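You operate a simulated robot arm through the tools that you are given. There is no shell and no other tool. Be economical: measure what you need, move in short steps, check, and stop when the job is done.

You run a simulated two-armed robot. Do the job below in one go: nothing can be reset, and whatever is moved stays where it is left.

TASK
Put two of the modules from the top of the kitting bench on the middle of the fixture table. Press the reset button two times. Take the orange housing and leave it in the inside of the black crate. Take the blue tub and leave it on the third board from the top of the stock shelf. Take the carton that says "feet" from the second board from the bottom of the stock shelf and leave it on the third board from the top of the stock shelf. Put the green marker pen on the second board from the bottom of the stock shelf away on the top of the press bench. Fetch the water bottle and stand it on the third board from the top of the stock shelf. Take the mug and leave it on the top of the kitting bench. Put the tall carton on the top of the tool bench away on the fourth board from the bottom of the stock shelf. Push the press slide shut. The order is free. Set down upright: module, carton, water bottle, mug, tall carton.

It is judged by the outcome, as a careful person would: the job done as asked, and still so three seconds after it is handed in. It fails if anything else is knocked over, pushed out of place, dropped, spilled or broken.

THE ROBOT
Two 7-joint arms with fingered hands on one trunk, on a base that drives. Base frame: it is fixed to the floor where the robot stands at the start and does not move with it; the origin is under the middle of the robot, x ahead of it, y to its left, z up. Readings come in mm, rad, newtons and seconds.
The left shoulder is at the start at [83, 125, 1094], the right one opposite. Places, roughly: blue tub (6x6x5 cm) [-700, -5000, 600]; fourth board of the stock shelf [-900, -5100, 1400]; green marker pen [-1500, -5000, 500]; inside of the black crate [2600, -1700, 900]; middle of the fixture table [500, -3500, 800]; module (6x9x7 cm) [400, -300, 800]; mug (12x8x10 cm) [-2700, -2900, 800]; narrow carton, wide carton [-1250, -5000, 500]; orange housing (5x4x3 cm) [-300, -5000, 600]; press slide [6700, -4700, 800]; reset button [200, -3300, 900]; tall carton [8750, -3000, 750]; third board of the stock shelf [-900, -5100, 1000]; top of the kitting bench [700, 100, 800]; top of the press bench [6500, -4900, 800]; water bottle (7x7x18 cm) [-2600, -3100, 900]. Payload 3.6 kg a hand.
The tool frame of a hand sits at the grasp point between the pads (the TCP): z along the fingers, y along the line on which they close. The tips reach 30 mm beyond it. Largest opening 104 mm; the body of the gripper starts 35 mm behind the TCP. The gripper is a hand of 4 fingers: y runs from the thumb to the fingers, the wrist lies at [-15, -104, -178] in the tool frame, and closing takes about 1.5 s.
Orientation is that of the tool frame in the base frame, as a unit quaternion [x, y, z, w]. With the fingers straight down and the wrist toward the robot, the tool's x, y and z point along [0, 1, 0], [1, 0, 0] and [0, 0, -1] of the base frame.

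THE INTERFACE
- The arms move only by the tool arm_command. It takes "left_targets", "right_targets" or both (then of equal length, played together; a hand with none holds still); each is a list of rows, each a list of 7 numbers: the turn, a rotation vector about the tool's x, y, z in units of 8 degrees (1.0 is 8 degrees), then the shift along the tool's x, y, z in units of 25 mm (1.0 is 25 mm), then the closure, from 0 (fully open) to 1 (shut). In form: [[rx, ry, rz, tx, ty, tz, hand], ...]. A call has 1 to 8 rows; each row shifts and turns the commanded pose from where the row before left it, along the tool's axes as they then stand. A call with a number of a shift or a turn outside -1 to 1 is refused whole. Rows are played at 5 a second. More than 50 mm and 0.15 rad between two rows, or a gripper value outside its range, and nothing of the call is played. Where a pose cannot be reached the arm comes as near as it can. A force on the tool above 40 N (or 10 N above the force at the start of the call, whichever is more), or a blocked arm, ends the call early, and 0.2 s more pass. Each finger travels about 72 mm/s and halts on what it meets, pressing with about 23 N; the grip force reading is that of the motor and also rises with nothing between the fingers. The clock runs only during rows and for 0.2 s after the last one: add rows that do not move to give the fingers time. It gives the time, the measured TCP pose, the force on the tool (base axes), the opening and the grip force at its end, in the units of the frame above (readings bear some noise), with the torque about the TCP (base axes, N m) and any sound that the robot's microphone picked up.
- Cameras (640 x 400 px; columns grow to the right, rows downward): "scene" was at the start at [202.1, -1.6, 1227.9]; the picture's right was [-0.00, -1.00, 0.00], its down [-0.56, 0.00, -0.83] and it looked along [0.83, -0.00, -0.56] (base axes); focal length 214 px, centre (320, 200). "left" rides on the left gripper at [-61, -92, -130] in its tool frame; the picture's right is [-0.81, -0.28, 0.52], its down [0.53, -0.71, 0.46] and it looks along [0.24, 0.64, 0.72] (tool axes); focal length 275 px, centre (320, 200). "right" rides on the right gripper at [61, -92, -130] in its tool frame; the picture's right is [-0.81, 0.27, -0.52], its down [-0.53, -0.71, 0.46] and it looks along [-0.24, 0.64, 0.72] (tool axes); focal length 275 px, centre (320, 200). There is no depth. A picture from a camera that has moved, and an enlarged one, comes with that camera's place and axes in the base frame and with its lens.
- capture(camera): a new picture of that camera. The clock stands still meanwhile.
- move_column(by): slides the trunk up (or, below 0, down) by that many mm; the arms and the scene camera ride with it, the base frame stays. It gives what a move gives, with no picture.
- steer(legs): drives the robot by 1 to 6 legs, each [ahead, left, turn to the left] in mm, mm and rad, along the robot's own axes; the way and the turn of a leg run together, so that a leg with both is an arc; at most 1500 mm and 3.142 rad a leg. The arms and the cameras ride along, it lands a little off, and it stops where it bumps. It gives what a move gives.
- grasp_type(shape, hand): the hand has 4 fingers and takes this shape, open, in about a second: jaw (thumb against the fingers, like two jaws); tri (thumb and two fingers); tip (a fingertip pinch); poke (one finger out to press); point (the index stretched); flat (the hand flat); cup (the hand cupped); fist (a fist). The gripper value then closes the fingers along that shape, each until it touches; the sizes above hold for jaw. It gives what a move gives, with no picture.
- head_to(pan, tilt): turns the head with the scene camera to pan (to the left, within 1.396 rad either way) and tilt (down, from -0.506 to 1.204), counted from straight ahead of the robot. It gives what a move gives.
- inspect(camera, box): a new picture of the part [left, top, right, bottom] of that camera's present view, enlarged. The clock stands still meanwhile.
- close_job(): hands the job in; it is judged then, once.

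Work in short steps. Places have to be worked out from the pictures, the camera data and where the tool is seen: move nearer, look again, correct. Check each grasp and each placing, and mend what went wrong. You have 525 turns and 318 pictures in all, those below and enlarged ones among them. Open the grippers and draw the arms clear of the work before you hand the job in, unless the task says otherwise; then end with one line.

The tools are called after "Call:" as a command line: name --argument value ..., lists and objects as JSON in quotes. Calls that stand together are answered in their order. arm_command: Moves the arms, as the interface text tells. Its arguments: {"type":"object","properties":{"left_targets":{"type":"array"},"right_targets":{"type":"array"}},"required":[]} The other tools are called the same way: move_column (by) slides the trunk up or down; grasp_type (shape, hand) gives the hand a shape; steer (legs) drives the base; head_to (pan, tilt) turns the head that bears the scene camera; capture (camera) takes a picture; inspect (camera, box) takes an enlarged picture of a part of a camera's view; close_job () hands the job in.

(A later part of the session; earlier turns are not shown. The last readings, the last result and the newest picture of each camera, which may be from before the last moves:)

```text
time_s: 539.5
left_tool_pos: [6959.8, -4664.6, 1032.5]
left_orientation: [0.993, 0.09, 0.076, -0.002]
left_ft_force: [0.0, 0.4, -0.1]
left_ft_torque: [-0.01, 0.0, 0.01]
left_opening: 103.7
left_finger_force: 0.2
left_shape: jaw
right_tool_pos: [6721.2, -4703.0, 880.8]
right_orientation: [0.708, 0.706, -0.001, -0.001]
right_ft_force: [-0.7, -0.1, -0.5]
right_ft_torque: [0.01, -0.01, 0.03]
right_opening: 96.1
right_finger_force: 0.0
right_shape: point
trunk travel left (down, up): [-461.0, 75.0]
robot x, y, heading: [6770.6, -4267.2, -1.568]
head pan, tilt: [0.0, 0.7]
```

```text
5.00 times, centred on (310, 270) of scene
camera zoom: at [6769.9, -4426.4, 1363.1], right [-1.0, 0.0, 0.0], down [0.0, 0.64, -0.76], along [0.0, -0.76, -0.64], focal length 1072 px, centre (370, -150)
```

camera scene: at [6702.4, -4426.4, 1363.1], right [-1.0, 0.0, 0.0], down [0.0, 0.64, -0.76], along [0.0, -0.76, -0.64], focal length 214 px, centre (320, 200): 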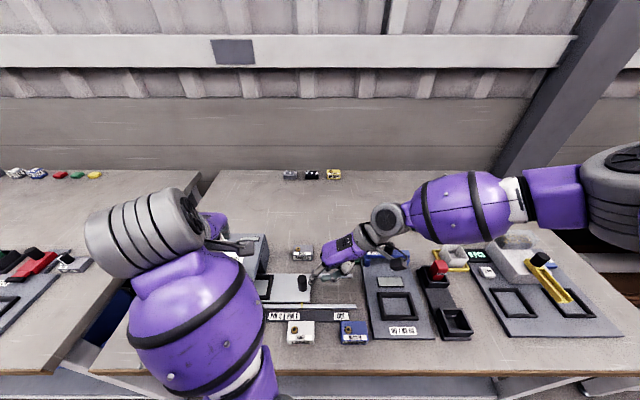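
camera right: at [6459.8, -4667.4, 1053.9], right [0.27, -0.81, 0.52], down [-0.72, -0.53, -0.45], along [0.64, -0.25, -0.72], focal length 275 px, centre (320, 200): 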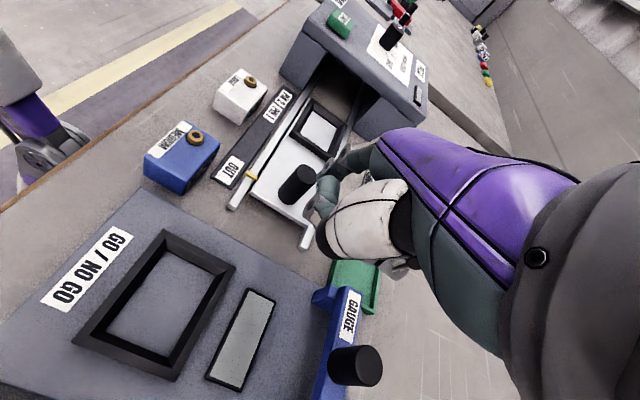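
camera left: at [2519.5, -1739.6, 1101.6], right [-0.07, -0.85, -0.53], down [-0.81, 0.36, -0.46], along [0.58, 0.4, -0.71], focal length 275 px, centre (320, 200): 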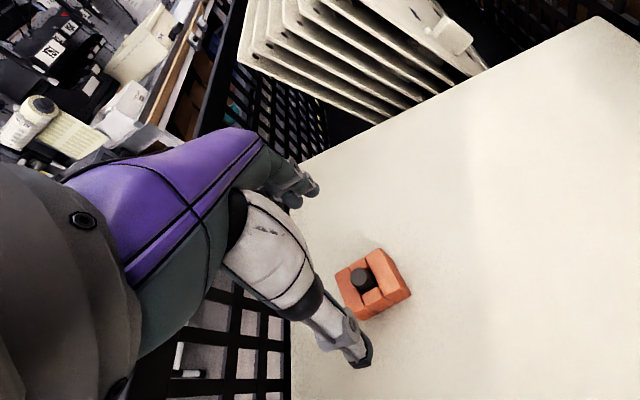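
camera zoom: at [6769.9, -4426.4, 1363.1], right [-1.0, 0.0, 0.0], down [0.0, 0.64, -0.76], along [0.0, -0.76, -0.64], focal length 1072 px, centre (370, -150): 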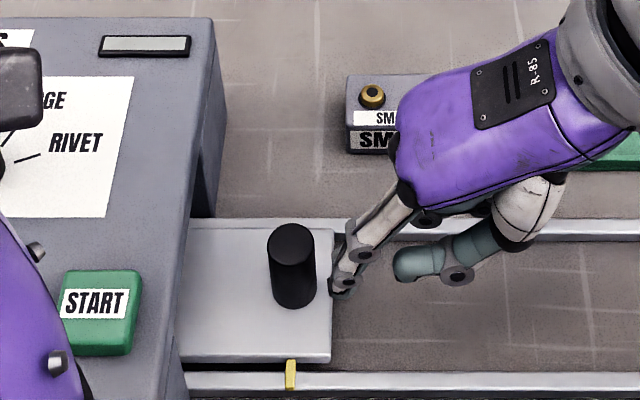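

Call:
steer --legs '[[0, 32, 0]]'

Call:
inspect --camera "scene" --box '[240, 220, 400, 350]'

```text
time_s: 540.3
left_tool_pos: [6991.6, -4665.7, 1033.2]
left_orientation: [0.993, 0.091, 0.076, -0.001]
left_ft_force: [-0.3, -0.6, -0.1]
left_ft_torque: [-0.05, 0.0, -0.02]
left_opening: 103.7
left_finger_force: 0.1
left_shape: jaw
right_tool_pos: [6751.6, -4704.0, 880.5]
right_orientation: [0.709, 0.706, 0.0, 0.0]
right_ft_force: [0.2, 0.2, -0.7]
right_ft_torque: [-0.02, 0.01, 0.01]
right_opening: 95.7
right_finger_force: 0.0
right_shape: point
trunk travel left (down, up): [-461.0, 75.0]
robot x, y, heading: [6798.7, -4273.2, -1.569]
head pan, tilt: [0.0, 0.7]
```

```text
3.08 times, centred on (320, 285) of scene
camera zoom: at [6802.6, -4426.2, 1363.1], right [-1.0, 0.0, 0.0], down [0.0, 0.64, -0.76], along [0.0, -0.76, -0.64], focal length 660 px, centre (320, -62)
```

zoom: 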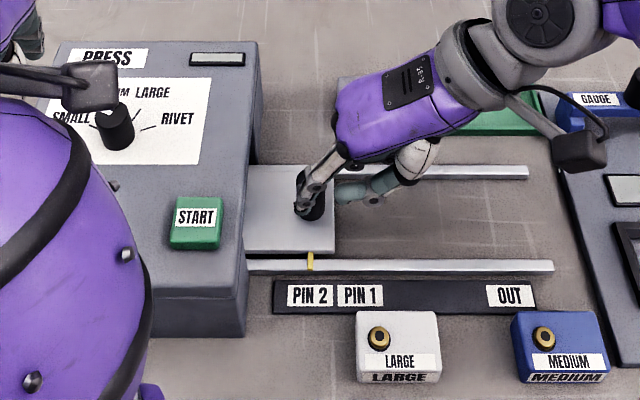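

The finger slid past the front side of the knob. I back off, shift it 20 mm deeper, and push centrally.

Call:
steer --legs '[[0, -55, 0]]'

Call:
arm_command --right_targets '[[0, 0, 0, -0.8, 0, 0.3, 0], [0, 0, 0, 0, 0, 0, 0]]'

Call:
steer --legs '[[0, 30, 0]]'

Call:
inspect --camera "scene" --box '[240, 220, 400, 350]'

```text
time_s: 541.3
left_tool_pos: [6933.4, -4664.8, 1032.6]
left_orientation: [0.993, 0.091, 0.077, -0.001]
left_ft_force: [-1.2, -0.6, 0.0]
left_ft_torque: [-0.01, 0.0, 0.02]
left_opening: 103.8
left_finger_force: 0.1
left_shape: jaw
right_tool_pos: [6695.6, -4703.5, 881.5]
right_orientation: [0.708, 0.706, -0.001, 0.0]
right_ft_force: [-0.2, -0.5, 0.2]
right_ft_torque: [-0.02, -0.02, 0.01]
right_opening: 95.8
right_finger_force: 0.1
right_shape: point
trunk travel left (down, up): [-461.0, 75.0]
robot x, y, heading: [6746.3, -4268.9, -1.576]
head pan, tilt: [0.0, 0.7]
```

```text
time_s: 541.9
left_tool_pos: [6933.9, -4664.2, 1032.6]
left_orientation: [0.993, 0.091, 0.075, 0.0]
left_ft_force: [0.5, 0.1, 0.7]
left_ft_torque: [-0.03, 0.0, 0.03]
left_opening: 103.6
left_finger_force: 0.0
left_shape: jaw
right_tool_pos: [6693.4, -4722.4, 875.2]
right_orientation: [0.708, 0.706, -0.001, 0.001]
right_ft_force: [-0.6, -0.1, -0.6]
right_ft_torque: [0.01, -0.01, 0.0]
right_opening: 96.0
right_finger_force: 0.1
right_shape: point
right hand out of reach, approached as far as the arm can: row 1
trunk travel left (down, up): [-461.0, 75.0]
robot x, y, heading: [6745.7, -4267.9, -1.571]
head pan, tilt: [0.0, 0.7]
```

```text
time_s: 542.7
left_tool_pos: [6966.0, -4664.8, 1032.3]
left_orientation: [0.993, 0.091, 0.076, 0.0]
left_ft_force: [-0.7, 0.1, 0.4]
left_ft_torque: [0.03, 0.02, -0.01]
left_opening: 103.9
left_finger_force: 0.0
left_shape: jaw
right_tool_pos: [6724.4, -4721.2, 875.6]
right_orientation: [0.709, 0.705, -0.001, 0.0]
right_ft_force: [0.2, -0.9, -0.6]
right_ft_torque: [0.02, 0.04, 0.0]
right_opening: 96.0
right_finger_force: 0.0
right_shape: point
trunk travel left (down, up): [-461.0, 75.0]
robot x, y, heading: [6774.4, -4273.1, -1.567]
head pan, tilt: [0.0, 0.7]
```

```text
3.08 times, centred on (320, 285) of scene
camera zoom: at [6777.0, -4426.2, 1363.1], right [-1.0, 0.0, 0.0], down [0.0, 0.64, -0.76], along [0.0, -0.76, -0.64], focal length 660 px, centre (320, -62)
```

zoom: 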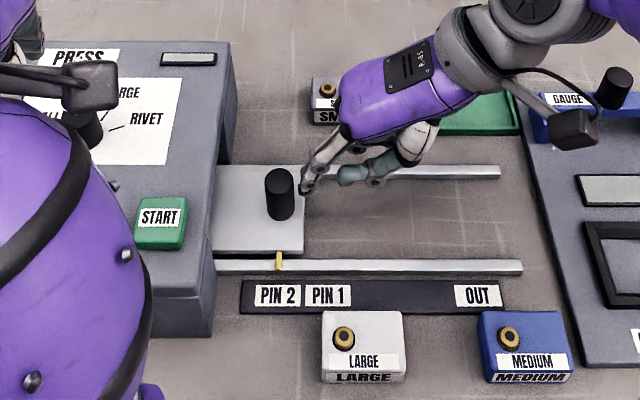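

Call:
steer --legs '[[0, 22, 0]]'

Call:
inspect --camera "scene" --box '[240, 220, 400, 350]'

```text
time_s: 543.5
left_tool_pos: [6985.1, -4664.7, 1033.7]
left_orientation: [0.993, 0.09, 0.076, 0.0]
left_ft_force: [0.3, -0.2, -0.2]
left_ft_torque: [0.0, 0.02, -0.04]
left_opening: 103.8
left_finger_force: 0.0
left_shape: jaw
right_tool_pos: [6743.7, -4722.2, 876.7]
right_orientation: [0.71, 0.704, -0.001, 0.001]
right_ft_force: [-16.8, -0.7, 13.2]
right_ft_torque: [0.18, -0.51, 0.19]
right_opening: 96.0
right_finger_force: 0.1
right_shape: point
trunk travel left (down, up): [-461.0, 75.0]
robot x, y, heading: [6800.8, -4270.5, -1.572]
head pan, tilt: [0.0, 0.7]
```

```text
3.08 times, centred on (320, 285) of scene
camera zoom: at [6797.0, -4425.6, 1363.3], right [-1.0, 0.0, 0.0], down [0.0, 0.64, -0.77], along [0.0, -0.77, -0.64], focal length 660 px, centre (320, -62)
```

zoom: 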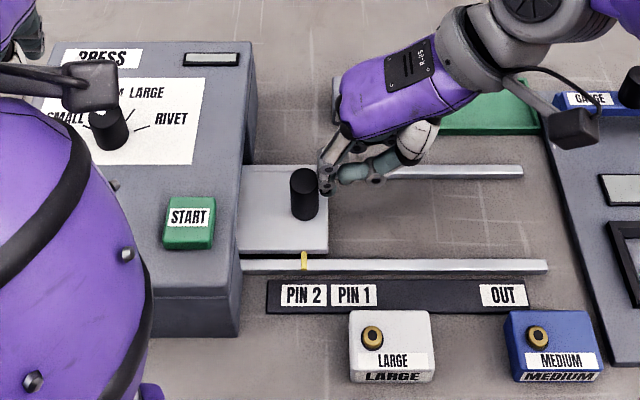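

17 N of central force and no further motion, so the slide is fully shut at its stop. I withdraw the finger, lift, and back away.

Call:
steer --legs '[[0, -50, 0]]'

Call:
arm_command --right_targets '[[0, 0, 0, 0, 0, -1, 0], [0, 0, 0, 0, 0, -1, 0], [0, 0, 0, 0, 0, -1, 0], [0, 0, 0, 0, 0, -1, 0], [0, 0, 0, 0, 0, -1, 0], [0, 0, 0, 0, 0, -1, 0]]'

Call:
steer --legs '[[-450, 0, 0]]'

Call:
grasp_type --hand "right" --shape "jaw"

Call:
head_to --pan 0 --tilt 0.5

Call:
capture --camera "scene"

```text
time_s: 544.4
left_tool_pos: [6937.1, -4664.7, 1032.7]
left_orientation: [0.993, 0.091, 0.076, -0.001]
left_ft_force: [-0.3, -0.4, -0.2]
left_ft_torque: [-0.02, -0.05, 0.01]
left_opening: 104.0
left_finger_force: 0.0
left_shape: jaw
right_tool_pos: [6696.6, -4723.4, 874.4]
right_orientation: [0.709, 0.705, -0.001, 0.0]
right_ft_force: [-0.6, 0.9, 0.6]
right_ft_torque: [-0.01, -0.01, 0.03]
right_opening: 96.0
right_finger_force: 0.2
right_shape: point
trunk travel left (down, up): [-461.0, 75.0]
robot x, y, heading: [6749.1, -4272.9, -1.57]
head pan, tilt: [0.0, 0.7]
```

```text
time_s: 545.8
left_tool_pos: [6938.3, -4664.7, 1033.4]
left_orientation: [0.993, 0.091, 0.075, 0.0]
left_ft_force: [0.1, -0.1, 0.4]
left_ft_torque: [0.03, -0.04, 0.01]
left_opening: 103.8
left_finger_force: 0.0
left_shape: jaw
right_tool_pos: [6697.8, -4724.4, 1025.7]
right_orientation: [0.709, 0.706, -0.001, 0.0]
right_ft_force: [0.1, -0.7, -0.5]
right_ft_torque: [-0.01, -0.04, 0.0]
right_opening: 96.2
right_finger_force: 0.0
right_shape: point
trunk travel left (down, up): [-461.0, 75.0]
robot x, y, heading: [6749.8, -4269.7, -1.574]
head pan, tilt: [0.0, 0.7]
```

```text
time_s: 548.5
left_tool_pos: [6938.1, -4229.2, 1032.0]
left_orientation: [0.993, 0.091, 0.075, 0.0]
left_ft_force: [-0.1, 0.3, 0.6]
left_ft_torque: [-0.03, -0.02, -0.02]
left_opening: 104.0
left_finger_force: 0.0
left_shape: jaw
right_tool_pos: [6696.5, -4288.2, 1026.1]
right_orientation: [0.709, 0.705, -0.001, 0.001]
right_ft_force: [-0.5, 0.3, -0.4]
right_ft_torque: [0.0, -0.01, -0.01]
right_opening: 96.0
right_finger_force: 0.1
right_shape: point
trunk travel left (down, up): [-461.0, 75.0]
robot x, y, heading: [6748.7, -3833.7, -1.575]
head pan, tilt: [0.0, 0.7]
```

```text
time_s: 549.4
left_tool_pos: [6938.9, -4229.2, 1033.1]
left_orientation: [0.993, 0.09, 0.075, -0.001]
left_ft_force: [-0.5, 0.9, 0.3]
left_ft_torque: [0.02, 0.03, 0.01]
left_opening: 103.6
left_finger_force: 0.0
left_shape: jaw
right_tool_pos: [6697.0, -4289.4, 1026.4]
right_orientation: [0.71, 0.705, -0.001, 0.0]
right_ft_force: [0.8, -0.5, -0.5]
right_ft_torque: [0.0, 0.01, -0.01]
right_opening: 103.4
right_finger_force: 0.2
right_shape: jaw
trunk travel left (down, up): [-461.0, 75.0]
robot x, y, heading: [6744.9, -3835.6, -1.57]
head pan, tilt: [0.0, 0.7]
```

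```text
time_s: 550.1
left_tool_pos: [6938.4, -4228.3, 1032.8]
left_orientation: [0.993, 0.091, 0.075, -0.001]
left_ft_force: [0.6, 0.3, 0.0]
left_ft_torque: [-0.01, 0.01, -0.01]
left_opening: 103.3
left_finger_force: 0.1
left_shape: jaw
right_tool_pos: [6696.0, -4288.8, 1024.8]
right_orientation: [0.708, 0.706, -0.001, 0.0]
right_ft_force: [0.0, -1.1, -0.7]
right_ft_torque: [0.0, -0.05, -0.02]
right_opening: 103.7
right_finger_force: 0.1
right_shape: jaw
trunk travel left (down, up): [-461.0, 75.0]
robot x, y, heading: [6747.6, -3836.3, -1.569]
head pan, tilt: [0.0, 0.499]
```

```text
123 pictures are left
camera scene: at [6749.6, -3996.6, 1380.8], right [-1.0, 0.0, 0.0], down [0.0, 0.48, -0.88], along [0.0, -0.88, -0.48], focal length 214 px, centre (320, 200)
```

scene: 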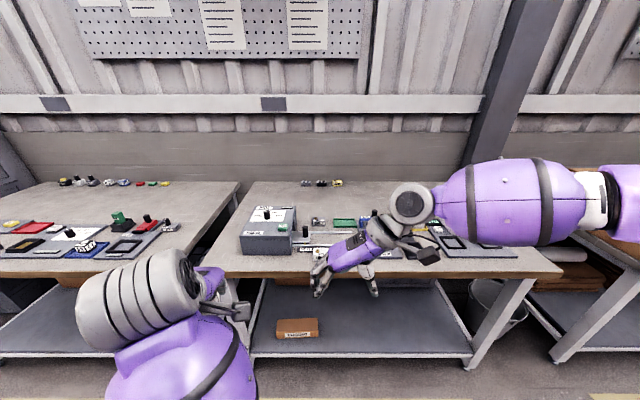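

Press area done. Next is the tall carton on the tool bench near (8750,-3000). I face east, move back to the aisle centre, and look.

Call:
steer --legs '[[-250, 0, 0], [0, 0, 1.571]]'

Call:
head_to --pan 0.1 --tilt 0.3

Call:
capture --camera "scene"

```text
time_s: 555.8
left_tool_pos: [7139.3, -3383.1, 1032.7]
left_orientation: [0.63, 0.773, 0.053, -0.054]
left_ft_force: [-0.8, 0.4, 0.0]
left_ft_torque: [0.02, 0.01, 0.0]
left_opening: 103.9
left_finger_force: 0.0
left_shape: jaw
right_tool_pos: [7203.5, -3622.8, 1025.4]
right_orientation: [-0.007, 1.0, -0.001, 0.001]
right_ft_force: [0.0, 0.2, 0.0]
right_ft_torque: [0.02, -0.01, 0.01]
right_opening: 103.7
right_finger_force: 0.1
right_shape: jaw
trunk travel left (down, up): [-461.0, 75.0]
robot x, y, heading: [6746.1, -3581.1, 0.024]
head pan, tilt: [0.0, 0.499]
```

```text
time_s: 556.6
left_tool_pos: [7139.4, -3383.6, 1032.2]
left_orientation: [0.63, 0.773, 0.052, -0.054]
left_ft_force: [0.2, 0.4, -0.4]
left_ft_torque: [0.0, 0.01, -0.01]
left_opening: 103.7
left_finger_force: 0.1
left_shape: jaw
right_tool_pos: [7204.3, -3622.8, 1025.3]
right_orientation: [-0.007, 1.0, -0.001, 0.001]
right_ft_force: [0.9, -1.2, 0.0]
right_ft_torque: [0.01, 0.02, 0.0]
right_opening: 103.6
right_finger_force: 0.0
right_shape: jaw
trunk travel left (down, up): [-461.0, 75.0]
robot x, y, heading: [6748.6, -3578.9, 0.021]
head pan, tilt: [0.099, 0.3]
```

```text
122 pictures are left
camera scene: at [6911.7, -3569.1, 1399.2], right [0.12, -0.99, 0.0], down [-0.29, -0.04, -0.96], along [0.95, 0.11, -0.3], focal length 214 px, centre (320, 200)
```

scene: 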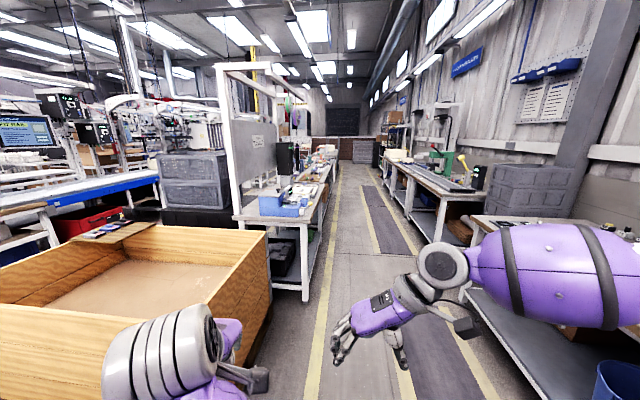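

Call:
steer --legs '[[1350, -150, -0.022]]'

Call:
head_to --pan 0.7 --tilt 0.4

Call:
capture --camera "scene"

```text
time_s: 563.4
left_tool_pos: [8509.4, -3534.5, 1032.9]
left_orientation: [0.642, 0.763, 0.053, -0.054]
left_ft_force: [0.0, 0.3, 0.0]
left_ft_torque: [0.02, -0.02, 0.01]
left_opening: 103.8
left_finger_force: 0.1
left_shape: jaw
right_tool_pos: [8567.1, -3775.1, 1026.1]
right_orientation: [0.009, 1.0, 0.0, 0.001]
right_ft_force: [0.6, -0.3, 0.2]
right_ft_torque: [0.01, -0.03, 0.0]
right_opening: 103.6
right_finger_force: 0.1
right_shape: jaw
trunk travel left (down, up): [-461.0, 75.0]
robot x, y, heading: [8111.7, -3722.0, -0.013]
head pan, tilt: [0.099, 0.3]
```

```text
time_s: 564.4
left_tool_pos: [8508.5, -3534.6, 1032.7]
left_orientation: [0.642, 0.763, 0.053, -0.054]
left_ft_force: [-0.3, -0.7, 0.2]
left_ft_torque: [0.01, -0.02, -0.01]
left_opening: 103.7
left_finger_force: 0.1
left_shape: jaw
right_tool_pos: [8565.3, -3776.0, 1025.6]
right_orientation: [0.009, 1.0, -0.001, 0.001]
right_ft_force: [-0.1, -0.3, 0.7]
right_ft_torque: [0.03, -0.01, 0.0]
right_opening: 103.8
right_finger_force: 0.1
right_shape: jaw
trunk travel left (down, up): [-461.0, 75.0]
robot x, y, heading: [8111.3, -3720.0, -0.01]
head pan, tilt: [0.7, 0.4]
```

```text
121 pictures are left
camera scene: at [8253.7, -3662.9, 1390.0], right [0.64, -0.77, 0.0], down [-0.3, -0.25, -0.92], along [0.71, 0.59, -0.39], focal length 214 px, centre (320, 200)
```

scene: 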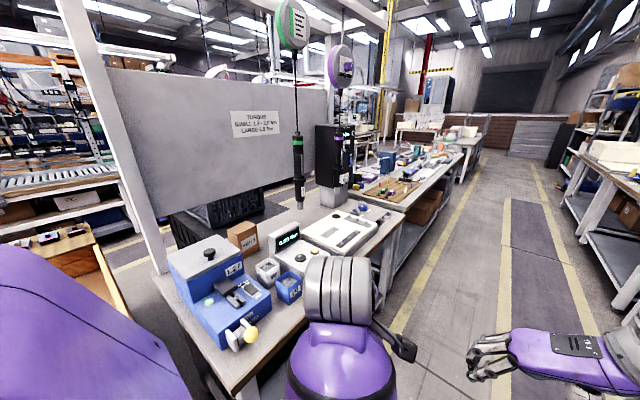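

Call:
inspect --camera "scene" --box '[150, 180, 400, 360]'

```text
2.22 times, centred on (275, 270) of scene
camera zoom: at [8253.7, -3662.9, 1390.0], right [0.64, -0.77, 0.0], down [-0.3, -0.25, -0.92], along [0.71, 0.59, -0.39], focal length 477 px, centre (420, 44)
```

zoom: 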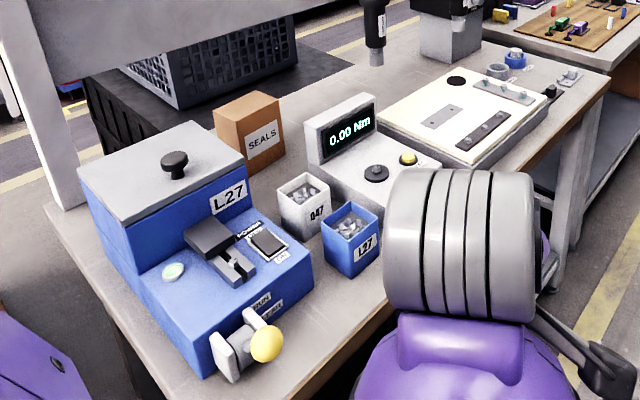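

The SEALS carton on this bench is the tall carton, near (8630,-2910). I move in front and turn to face the bench.

Call:
steer --legs '[[390, 0, 0.01], [0, 0, 1.571]]'

Call:
head_to --pan 0 --tilt 0.5

Call:
capture --camera "scene"

```text
time_s: 570.6
left_tool_pos: [8324.6, -3319.9, 1033.8]
left_orientation: [-0.079, 0.994, -0.001, -0.075]
left_ft_force: [-0.1, 0.4, -0.3]
left_ft_torque: [0.01, 0.03, 0.03]
left_opening: 103.8
left_finger_force: 0.2
left_shape: jaw
right_tool_pos: [8567.2, -3264.7, 1025.6]
right_orientation: [-0.697, 0.718, 0.0, 0.001]
right_ft_force: [0.4, 0.0, 0.4]
right_ft_torque: [-0.02, 0.01, 0.0]
right_opening: 103.7
right_finger_force: 0.0
right_shape: jaw
trunk travel left (down, up): [-461.0, 75.0]
robot x, y, heading: [8505.1, -3715.7, 1.545]
head pan, tilt: [0.7, 0.4]
```

```text
time_s: 571.7
left_tool_pos: [8324.2, -3319.9, 1033.9]
left_orientation: [-0.079, 0.994, 0.0, -0.075]
left_ft_force: [-0.5, 0.3, 0.7]
left_ft_torque: [-0.01, 0.01, -0.03]
left_opening: 103.8
left_finger_force: 0.0
left_shape: jaw
right_tool_pos: [8568.2, -3264.9, 1024.6]
right_orientation: [-0.697, 0.717, 0.001, 0.001]
right_ft_force: [-0.9, -0.4, -0.4]
right_ft_torque: [0.0, 0.0, 0.03]
right_opening: 103.7
right_finger_force: 0.0
right_shape: jaw
trunk travel left (down, up): [-461.0, 75.0]
robot x, y, heading: [8504.5, -3720.2, 1.547]
head pan, tilt: [0.0, 0.499]
```

```text
119 pictures are left
camera scene: at [8509.8, -3559.8, 1380.8], right [1.0, -0.02, 0.0], down [-0.01, -0.48, -0.88], along [0.02, 0.88, -0.48], focal length 214 px, centre (320, 200)
```

scene: 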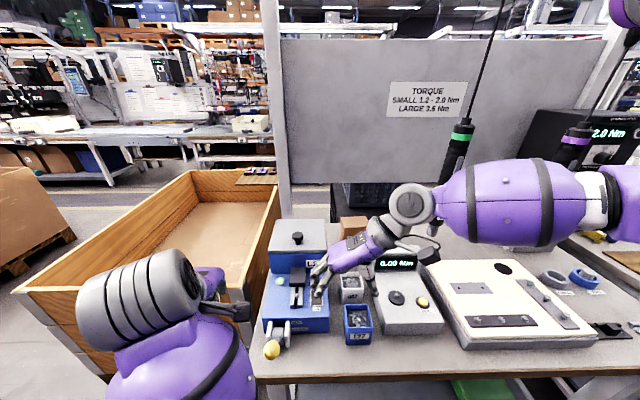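

Call:
inspect --camera "scene" --box '[250, 180, 450, 300]'

```text
3.20 times, centred on (350, 240) of scene
camera zoom: at [8509.8, -3559.8, 1380.8], right [1.0, -0.02, 0.0], down [-0.01, -0.48, -0.88], along [0.02, 0.88, -0.48], focal length 686 px, centre (224, 72)
```

zoom: 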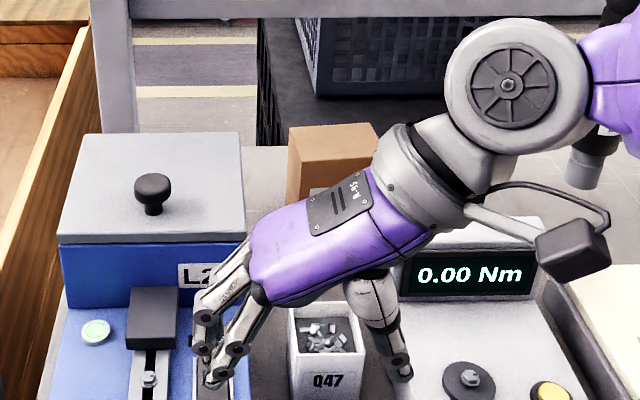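

I retract the right arm out of the way, shift the base right, and re-inspect the carton.

Call:
arm_command --right_targets '[[0, 0, 0, 1, -0.4, 0, 0], [0, 0, 0, 1, -0.4, 0, 0], [0, 0, 0, 1, -0.4, 0, 0], [0, 0, 0, 1, -0.4, 0, 0], [0, 0, 0, 1, -0.4, 0, 0], [0, 0, 0, 1, -0.4, 0, 0]]'

Call:
steer --legs '[[0, -190, 0.02]]'

Call:
head_to --pan 0 --tilt 0.55

Call:
capture --camera "scene"

Call:
inspect --camera "scene" --box '[220, 160, 380, 280]'

```text
time_s: 573.1
left_tool_pos: [8323.9, -3320.6, 1033.3]
left_orientation: [-0.08, 0.994, 0.002, -0.076]
left_ft_force: [1.3, 0.3, -0.8]
left_ft_torque: [0.05, 0.01, -0.01]
left_opening: 104.0
left_finger_force: 0.0
left_shape: jaw
right_tool_pos: [8623.2, -3417.9, 1025.4]
right_orientation: [-0.696, 0.718, 0.001, 0.002]
right_ft_force: [0.8, 0.9, 0.4]
right_ft_torque: [0.01, 0.01, 0.01]
right_opening: 103.8
right_finger_force: 0.0
right_shape: jaw
trunk travel left (down, up): [-461.0, 75.0]
robot x, y, heading: [8506.8, -3720.6, 1.543]
head pan, tilt: [0.0, 0.499]
```

```text
time_s: 574.6
left_tool_pos: [8503.7, -3326.1, 1032.8]
left_orientation: [-0.089, 0.993, -0.001, -0.075]
left_ft_force: [0.4, 0.8, 0.0]
left_ft_torque: [-0.01, 0.02, 0.04]
left_opening: 103.6
left_finger_force: 0.0
left_shape: jaw
right_tool_pos: [8804.6, -3416.1, 1023.9]
right_orientation: [-0.704, 0.711, 0.0, 0.001]
right_ft_force: [-0.1, 0.6, -0.2]
right_ft_torque: [0.0, -0.05, -0.02]
right_opening: 103.8
right_finger_force: 0.1
right_shape: jaw
trunk travel left (down, up): [-461.0, 75.0]
robot x, y, heading: [8691.3, -3721.3, 1.564]
head pan, tilt: [0.0, 0.499]
```

```text
time_s: 575.3
left_tool_pos: [8504.2, -3325.4, 1033.3]
left_orientation: [-0.089, 0.993, -0.001, -0.075]
left_ft_force: [0.7, 0.1, 0.6]
left_ft_torque: [0.01, -0.01, -0.03]
left_opening: 104.1
left_finger_force: 0.1
left_shape: jaw
right_tool_pos: [8804.2, -3415.9, 1024.2]
right_orientation: [-0.704, 0.71, 0.001, 0.002]
right_ft_force: [-0.4, 0.1, -0.2]
right_ft_torque: [-0.01, -0.01, 0.0]
right_opening: 103.8
right_finger_force: 0.0
right_shape: jaw
trunk travel left (down, up): [-461.0, 75.0]
robot x, y, heading: [8690.3, -3723.5, 1.567]
head pan, tilt: [0.0, 0.55]
```

```text
117 pictures are left
camera scene: at [8693.3, -3563.4, 1376.3], right [1.0, 0.0, 0.0], down [0.0, -0.52, -0.85], along [0.0, 0.85, -0.52], focal length 214 px, centre (320, 200)
```

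scene: 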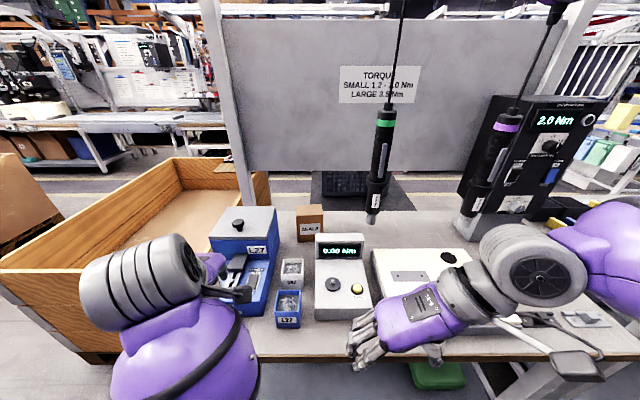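

```text
3.33 times, centred on (300, 220) of scene
camera zoom: at [8693.3, -3563.4, 1376.3], right [1.0, 0.0, 0.0], down [0.0, -0.52, -0.85], along [0.0, 0.85, -0.52], focal length 715 px, centre (387, 133)
```

zoom: 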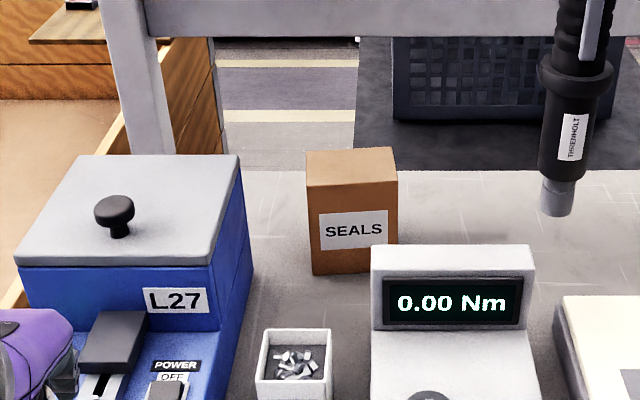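

Measured: the SEALS carton is about 97×62×123 mm, centre (8653,-2908), top 932, yaw 10°; bench z≈809. The hanging driver is near (8861,-3041), well to the right. I drive in and bring the left hand over from the left side.

Call:
steer --legs '[[130, 0, 0]]'

Call:
arm_command --left_targets '[[0.1, -0.53, 0, 0, 0.3, 0, 0], [0.1, -0.53, 0, 0, 0.3, 0, 0], [0, 0, 0, -0.72, 0.95, 0, 0], [0, 0, 0, -0.72, 0.95, 0, 0], [0, 0, 0, -0.72, 0.95, 0, 0], [0, 0, 0, -0.72, 0.95, 0, 0], [0, 0, 0, -0.72, 0.95, 0, 0], [0, 0, 0, -0.72, 0.95, 0, 0]]'

Call:
capture --camera "left"

Call:
capture --camera "scene"

```text
time_s: 576.6
left_tool_pos: [8504.0, -3193.4, 1033.2]
left_orientation: [-0.088, 0.993, -0.001, -0.075]
left_ft_force: [-0.4, 0.2, 0.4]
left_ft_torque: [-0.01, 0.01, 0.0]
left_opening: 103.8
left_finger_force: 0.0
left_shape: jaw
right_tool_pos: [8805.0, -3284.3, 1023.7]
right_orientation: [-0.703, 0.711, 0.0, 0.001]
right_ft_force: [-0.1, 0.2, -0.2]
right_ft_torque: [0.0, 0.0, 0.0]
right_opening: 103.7
right_finger_force: 0.0
right_shape: jaw
trunk travel left (down, up): [-461.0, 75.0]
robot x, y, heading: [8690.1, -3591.2, 1.57]
head pan, tilt: [0.0, 0.55]
```

```text
time_s: 578.4
left_tool_pos: [8564.5, -3015.0, 1021.9]
left_orientation: [-0.09, 0.996, -0.008, -0.001]
left_ft_force: [0.1, 1.3, -0.8]
left_ft_torque: [-0.01, 0.01, -0.02]
left_opening: 103.9
left_finger_force: 0.1
left_shape: jaw
left hand out of reach, approached as far as the arm can: row 2
right_tool_pos: [8804.1, -3283.5, 1023.9]
right_orientation: [-0.704, 0.71, 0.0, 0.001]
right_ft_force: [-0.6, -0.6, 0.1]
right_ft_torque: [0.0, 0.01, -0.01]
right_opening: 103.8
right_finger_force: 0.0
right_shape: jaw
trunk travel left (down, up): [-461.0, 75.0]
robot x, y, heading: [8691.9, -3589.4, 1.566]
head pan, tilt: [0.0, 0.55]
```

```text
115 pictures are left
camera left: at [8640.2, -3093.1, 1152.6], right [0.85, -0.14, -0.51], down [-0.4, -0.8, -0.44], along [-0.35, 0.58, -0.73], focal length 275 px, centre (320, 200)
```

left: 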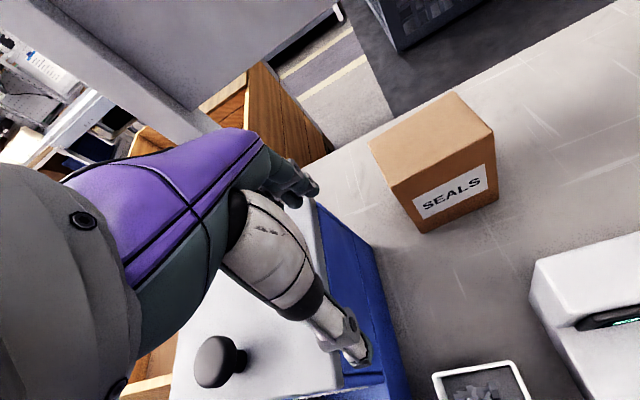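

```text
114 pictures are left
camera scene: at [8694.1, -3431.1, 1376.2], right [1.0, -0.01, 0.0], down [0.0, -0.52, -0.85], along [0.0, 0.85, -0.52], focal length 214 px, centre (320, 200)
```

scene: 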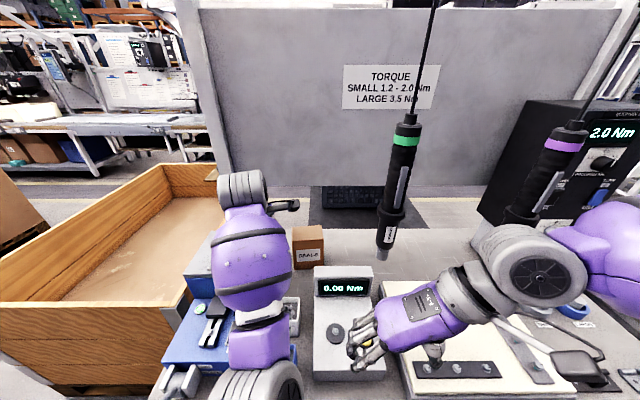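

The carton centre is confirmed at (8655,-2905). I move over it and descend partway.

Call:
arm_command --left_targets '[[0, 0, 0, -0.87, 0.74, 0, 0], [0, 0, 0, -0.87, 0.74, 0, 0], [0, 0, 0, -0.87, 0.74, 0, 0], [0, 0, 0, -0.87, 0.74, 0, 0], [0, 0, 0, -0.87, 0.74, 0, 0], [0, 0, 0, 0, 0, 0.9, 0], [0, 0, 0, 0, 0, 0.6, 0]]'

Call:
capture --camera "left"

```text
time_s: 580.0
left_tool_pos: [8654.2, -2905.1, 980.3]
left_orientation: [-0.089, 0.996, -0.007, -0.001]
left_ft_force: [0.8, -0.6, -0.1]
left_ft_torque: [-0.05, -0.01, -0.03]
left_opening: 103.7
left_finger_force: 0.2
left_shape: jaw
right_tool_pos: [8805.2, -3283.8, 1023.1]
right_orientation: [-0.704, 0.71, -0.001, 0.001]
right_ft_force: [0.7, 0.4, 1.0]
right_ft_torque: [0.02, 0.01, -0.01]
right_opening: 103.8
right_finger_force: 0.0
right_shape: jaw
trunk travel left (down, up): [-461.0, 75.0]
robot x, y, heading: [8686.9, -3589.1, 1.565]
head pan, tilt: [0.0, 0.55]
```

```text
113 pictures are left
camera left: at [8729.9, -2982.0, 1111.8], right [0.85, -0.14, -0.52], down [-0.4, -0.8, -0.44], along [-0.35, 0.58, -0.73], focal length 275 px, centre (320, 200)
```

left: 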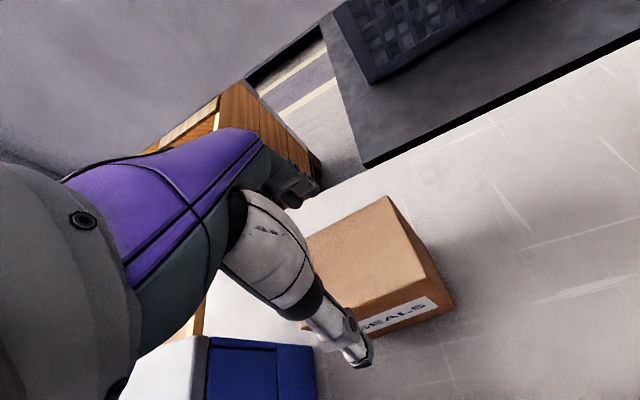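

Aligned. I descend to z≈906 and close.

Call:
arm_command --left_targets '[[0, 0, 0, 0, 0, 0.8, 0], [0, 0, 0, 0, 0, 0.8, 0], [0, 0, 0, 0, 0, 0.8, 0], [0, 0, 0, 0, 0, 0.55, 0]]'

Call:
arm_command --left_targets '[[0, 0, 0, 0, 0, 0, 0.5], [0, 0, 0, 0, 0, 0, 1], [0, 0, 0, 0, 0, 0, 1], [0, 0, 0, 0, 0, 0, 1], [0, 0, 0, 0, 0, 0, 1], [0, 0, 0, 0, 0, 0, 1], [0, 0, 0, 0, 0, 0, 1]]'

Call:
capture --camera "left"

```text
time_s: 581.0
left_tool_pos: [8654.4, -2907.4, 907.7]
left_orientation: [-0.089, 0.996, -0.007, -0.001]
left_ft_force: [-0.4, 0.8, 1.7]
left_ft_torque: [-0.02, 0.01, 0.01]
left_opening: 104.0
left_finger_force: 0.1
left_shape: jaw
right_tool_pos: [8805.4, -3283.8, 1024.7]
right_orientation: [-0.703, 0.711, 0.0, 0.001]
right_ft_force: [0.6, -0.1, 0.1]
right_ft_torque: [-0.01, 0.01, -0.03]
right_opening: 103.8
right_finger_force: 0.1
right_shape: jaw
trunk travel left (down, up): [-461.0, 75.0]
robot x, y, heading: [8691.8, -3588.4, 1.563]
head pan, tilt: [0.0, 0.55]
```

```text
time_s: 582.6
left_tool_pos: [8654.2, -2908.0, 908.2]
left_orientation: [-0.089, 0.996, -0.008, -0.001]
left_ft_force: [0.0, 0.8, 0.4]
left_ft_torque: [0.13, 0.11, -0.03]
left_opening: 72.4
left_finger_force: 22.4
left_shape: jaw
right_tool_pos: [8805.1, -3284.4, 1024.5]
right_orientation: [-0.704, 0.71, 0.0, 0.002]
right_ft_force: [0.0, -0.5, 0.3]
right_ft_torque: [0.04, 0.01, -0.03]
right_opening: 103.7
right_finger_force: 0.1
right_shape: jaw
trunk travel left (down, up): [-461.0, 75.0]
robot x, y, heading: [8690.7, -3592.2, 1.568]
head pan, tilt: [0.0, 0.55]
```

```text
112 pictures are left
camera left: at [8730.3, -2984.3, 1038.8], right [0.85, -0.14, -0.52], down [-0.4, -0.8, -0.44], along [-0.35, 0.58, -0.73], focal length 275 px, centre (320, 200)
```

left: 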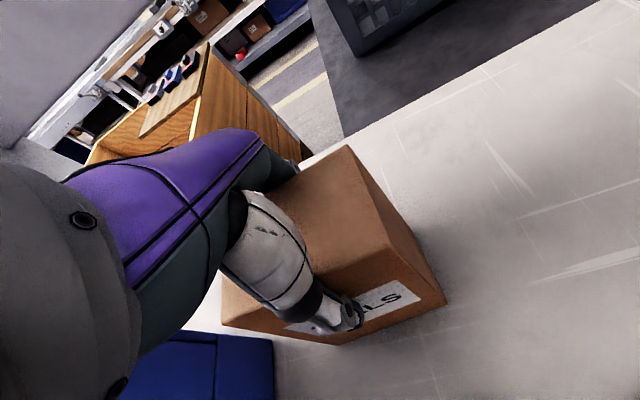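

Gripped at 72 mm. I lift and back out.

Call:
arm_command --left_targets '[[0, 0, 0, 0, 0, -0.5, 1], [0, 0, 0, 0, 0, -0.9, 1], [0, 0, 0, 0, 0, -1, 1], [0, 0, 0, 0, 0, -1, 1], [0, 0, 0, 0, 0, -1, 1], [0, 0, 0, 0, 0, -1, 1]]'

Call:
capture --camera "scene"

```text
time_s: 584.0
left_tool_pos: [8654.1, -2908.2, 1046.0]
left_orientation: [-0.089, 0.996, -0.008, -0.001]
left_ft_force: [-0.2, 0.0, -2.6]
left_ft_torque: [0.01, 0.0, 0.02]
left_opening: 72.2
left_finger_force: 22.8
left_shape: jaw
right_tool_pos: [8805.6, -3285.0, 1024.0]
right_orientation: [-0.704, 0.71, 0.0, 0.002]
right_ft_force: [0.2, -0.8, 0.4]
right_ft_torque: [0.01, -0.01, 0.01]
right_opening: 103.8
right_finger_force: 0.1
right_shape: jaw
trunk travel left (down, up): [-461.0, 75.0]
robot x, y, heading: [8692.8, -3588.4, 1.568]
head pan, tilt: [0.0, 0.55]
```

```text
111 pictures are left
camera scene: at [8693.9, -3431.5, 1376.2], right [1.0, -0.01, 0.0], down [0.0, -0.52, -0.85], along [0.0, 0.85, -0.52], focal length 214 px, centre (320, 200)
```

scene: 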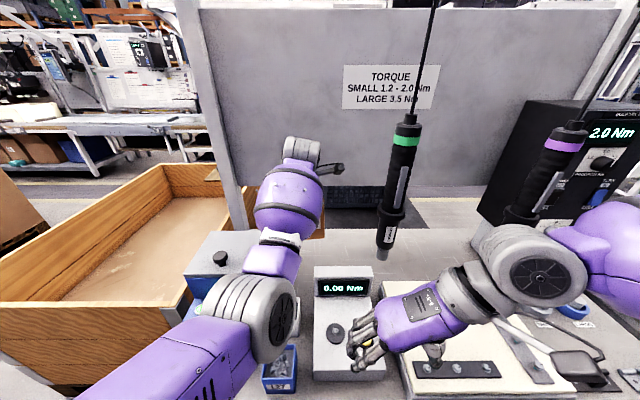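

The carton is held. I back out, tuck the left arm, and turn west.

Call:
steer --legs '[[-280, 0, 0]]'

Call:
arm_command --left_targets '[[0, 0, 0, 0.5, -1, -0.3, 1], [0, 0, 0, 0.5, -1, -0.3, 1], [0, 0, 0, 0.5, -1, -0.3, 1], [0, 0, 0, 0.5, -1, 0, 1], [0, 0, 0, 0.5, -1, 0, 1], [0, 0, 0, 0.5, -1, 0, 1], [0, 0, 0, 0.5, -1, 0, 1], [0, 0, 0, 0.5, -1, 0, 1]]'

Call:
steer --legs '[[0, 0, 1.571], [1300, -180, 0]]'

Call:
head_to --pan 0 --tilt 0.3

Call:
capture --camera "scene"

```text
time_s: 585.9
left_tool_pos: [8652.0, -3183.3, 1045.6]
left_orientation: [-0.09, 0.996, -0.008, 0.0]
left_ft_force: [-0.2, -0.5, -2.2]
left_ft_torque: [0.03, 0.0, -0.03]
left_opening: 72.6
left_finger_force: 23.8
left_shape: jaw
right_tool_pos: [8802.7, -3560.2, 1023.6]
right_orientation: [-0.703, 0.711, 0.001, 0.002]
right_ft_force: [0.7, -1.0, 1.0]
right_ft_torque: [-0.01, 0.01, -0.03]
right_opening: 104.0
right_finger_force: 0.0
right_shape: jaw
trunk travel left (down, up): [-461.0, 75.0]
robot x, y, heading: [8691.4, -3867.0, 1.57]
head pan, tilt: [0.0, 0.55]
```

```text
time_s: 587.7
left_tool_pos: [8589.5, -3390.2, 1060.7]
left_orientation: [-0.09, 0.996, -0.005, -0.001]
left_ft_force: [-0.2, 0.4, -2.3]
left_ft_torque: [0.01, 0.02, -0.03]
left_opening: 72.2
left_finger_force: 23.2
left_shape: jaw
left hand out of reach, approached as far as the arm can: row 8
right_tool_pos: [8804.2, -3560.2, 1023.9]
right_orientation: [-0.703, 0.711, 0.001, 0.001]
right_ft_force: [0.1, -0.3, 0.2]
right_ft_torque: [-0.03, 0.01, 0.0]
right_opening: 104.0
right_finger_force: 0.0
right_shape: jaw
trunk travel left (down, up): [-461.0, 75.0]
robot x, y, heading: [8692.9, -3867.6, 1.565]
head pan, tilt: [0.0, 0.55]
```

```text
time_s: 598.2
left_tool_pos: [6925.8, -3862.7, 1059.1]
left_orientation: [0.783, -0.622, 0.005, -0.003]
left_ft_force: [1.1, -0.7, -2.5]
left_ft_torque: [0.0, -0.02, -0.01]
left_opening: 71.6
left_finger_force: 23.0
left_shape: jaw
right_tool_pos: [7084.9, -3641.3, 1024.0]
right_orientation: [1.0, 0.021, -0.001, -0.001]
right_ft_force: [0.0, -0.4, -0.2]
right_ft_torque: [0.02, 0.01, 0.02]
right_opening: 103.6
right_finger_force: 0.1
right_shape: jaw
trunk travel left (down, up): [-461.0, 75.0]
robot x, y, heading: [7394.7, -3737.3, -3.096]
head pan, tilt: [0.0, 0.55]
```

```text
time_s: 598.9
left_tool_pos: [6925.9, -3863.4, 1060.3]
left_orientation: [0.784, -0.621, 0.004, -0.004]
left_ft_force: [0.4, -0.4, -2.3]
left_ft_torque: [0.03, -0.01, 0.01]
left_opening: 71.7
left_finger_force: 23.2
left_shape: jaw
right_tool_pos: [7084.7, -3641.7, 1023.9]
right_orientation: [1.0, 0.022, -0.001, -0.001]
right_ft_force: [0.5, 0.3, -0.2]
right_ft_torque: [-0.01, 0.0, 0.01]
right_opening: 103.9
right_finger_force: 0.1
right_shape: jaw
trunk travel left (down, up): [-461.0, 75.0]
robot x, y, heading: [7395.5, -3740.6, -3.094]
head pan, tilt: [0.0, 0.3]
```

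```text
110 pictures are left
camera scene: at [7232.5, -3747.4, 1399.1], right [-0.05, 1.0, 0.0], down [0.3, 0.01, -0.96], along [-0.95, -0.05, -0.3], focal length 214 px, centre (320, 200)
```

scene: 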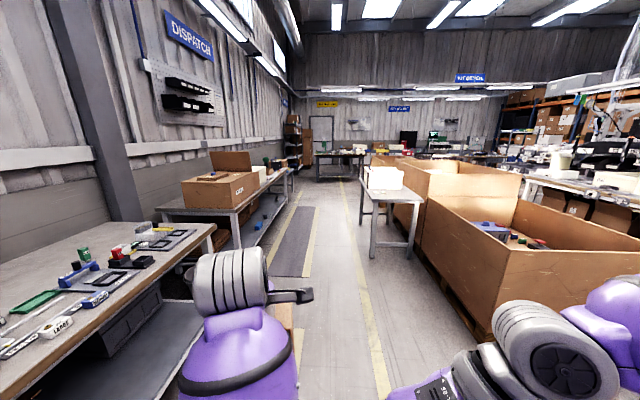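

Call:
steer --legs '[[0, 0, -0.047], [1400, -110, 0], [1400, -40, 0]]'

Call:
capture --camera "scene"

```text
time_s: 612.9
left_tool_pos: [4130.2, -3716.8, 1059.1]
left_orientation: [0.771, -0.637, 0.005, -0.003]
left_ft_force: [-0.1, -0.5, -2.6]
left_ft_torque: [-0.01, -0.01, 0.0]
left_opening: 71.6
left_finger_force: 22.9
left_shape: jaw
right_tool_pos: [4297.3, -3501.2, 1024.6]
right_orientation: [1.0, 0.001, -0.001, 0.0]
right_ft_force: [0.6, -0.1, -0.3]
right_ft_torque: [0.02, 0.0, 0.02]
right_opening: 103.9
right_finger_force: 0.1
right_shape: jaw
trunk travel left (down, up): [-461.0, 75.0]
robot x, y, heading: [4606.4, -3610.3, -3.137]
head pan, tilt: [0.0, 0.3]
```

```text
109 pictures are left
camera scene: at [4441.8, -3613.2, 1399.2], right [-0.01, 1.0, 0.0], down [0.3, 0.0, -0.96], along [-0.96, -0.01, -0.3], focal length 214 px, centre (320, 200)
```

scene: 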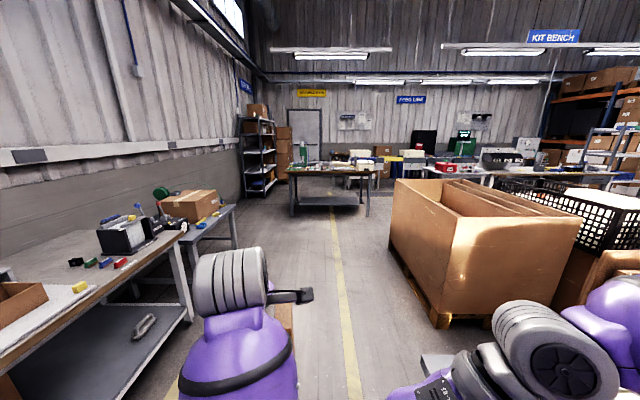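

The shelf is visible ahead on the left, and the passage south of the fixture table is open. I continue west to x≈1900, shift south, and turn to face the wall so I can sidestep to the shelf's left end.

Call:
steer --legs '[[1400, 0, 0], [1300, 0, 0], [0, 800, 0], [0, 0, 1.566]]'

Call:
head_to --pan -1.2 --tilt 0.3

Call:
capture --camera "scene"

```text
time_s: 629.7
left_tool_pos: [1473.6, -4535.0, 1059.2]
left_orientation: [0.777, -0.629, 0.006, -0.003]
left_ft_force: [-0.3, 0.1, -2.6]
left_ft_torque: [0.0, 0.0, -0.04]
left_opening: 71.6
left_finger_force: 23.1
left_shape: jaw
right_tool_pos: [1638.3, -4316.5, 1024.1]
right_orientation: [1.0, 0.01, -0.002, 0.0]
right_ft_force: [0.5, 0.4, -0.1]
right_ft_torque: [-0.03, -0.01, 0.0]
right_opening: 104.0
right_finger_force: 0.0
right_shape: jaw
trunk travel left (down, up): [-461.0, 75.0]
robot x, y, heading: [1945.4, -4418.0, -3.119]
head pan, tilt: [0.0, 0.3]
stopped in leg 3: the robot was blocked; the commanded pose is now the measured one
```

```text
time_s: 631.1
left_tool_pos: [1474.2, -4536.5, 1059.1]
left_orientation: [0.778, -0.629, 0.005, -0.004]
left_ft_force: [-0.7, -0.4, -1.9]
left_ft_torque: [0.0, -0.02, 0.0]
left_opening: 71.6
left_finger_force: 23.0
left_shape: jaw
right_tool_pos: [1638.1, -4316.6, 1025.0]
right_orientation: [1.0, 0.01, -0.001, -0.001]
right_ft_force: [-0.2, -0.5, -0.3]
right_ft_torque: [0.04, -0.03, -0.04]
right_opening: 103.9
right_finger_force: 0.0
right_shape: jaw
trunk travel left (down, up): [-461.0, 75.0]
robot x, y, heading: [1948.9, -4423.8, -3.114]
head pan, tilt: [-1.201, 0.3]
```

```text
108 pictures are left
camera scene: at [1840.8, -4337.3, 1399.2], right [0.92, 0.39, 0.0], down [0.11, -0.27, -0.96], along [-0.37, 0.88, -0.3], focal length 214 px, centre (320, 200)
```

scene: 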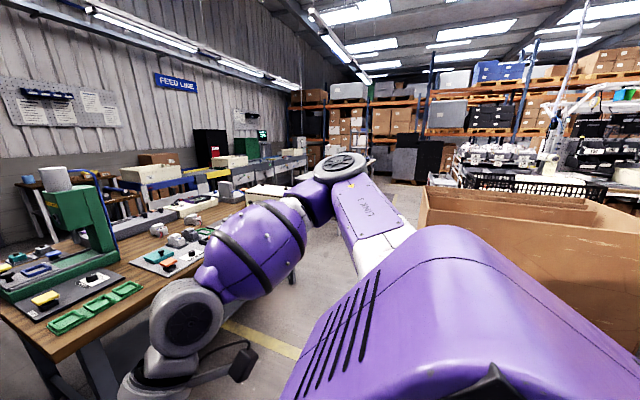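

Call:
head_to --pan 1.0 --tilt 0.6

Call:
capture --camera "scene"

```text
time_s: 633.2
left_tool_pos: [1473.0, -4535.3, 1059.8]
left_orientation: [0.777, -0.629, 0.005, -0.003]
left_ft_force: [0.4, -0.6, -3.4]
left_ft_torque: [0.0, 0.0, 0.02]
left_opening: 71.7
left_finger_force: 23.3
left_shape: jaw
right_tool_pos: [1638.2, -4316.6, 1025.2]
right_orientation: [1.0, 0.01, -0.002, -0.001]
right_ft_force: [0.5, -0.7, 0.8]
right_ft_torque: [0.0, 0.0, -0.04]
right_opening: 103.7
right_finger_force: 0.1
right_shape: jaw
trunk travel left (down, up): [-461.0, 75.0]
robot x, y, heading: [1943.0, -4417.0, -3.121]
head pan, tilt: [1.0, 0.6]
```

```text
107 pictures are left
camera scene: at [1830.9, -4499.0, 1371.7], right [-0.85, 0.52, 0.0], down [0.29, 0.48, -0.83], along [-0.43, -0.7, -0.56], focal length 214 px, centre (320, 200)
```

scene: 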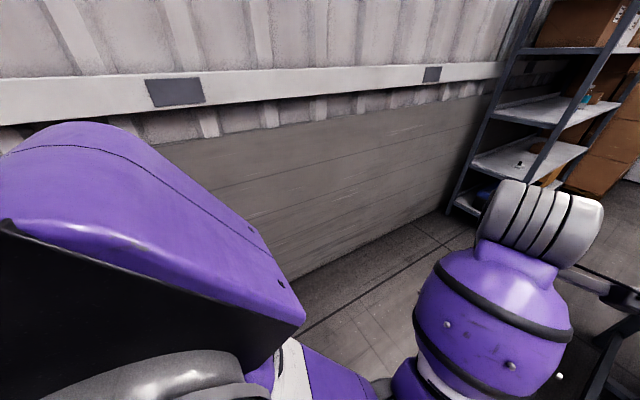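

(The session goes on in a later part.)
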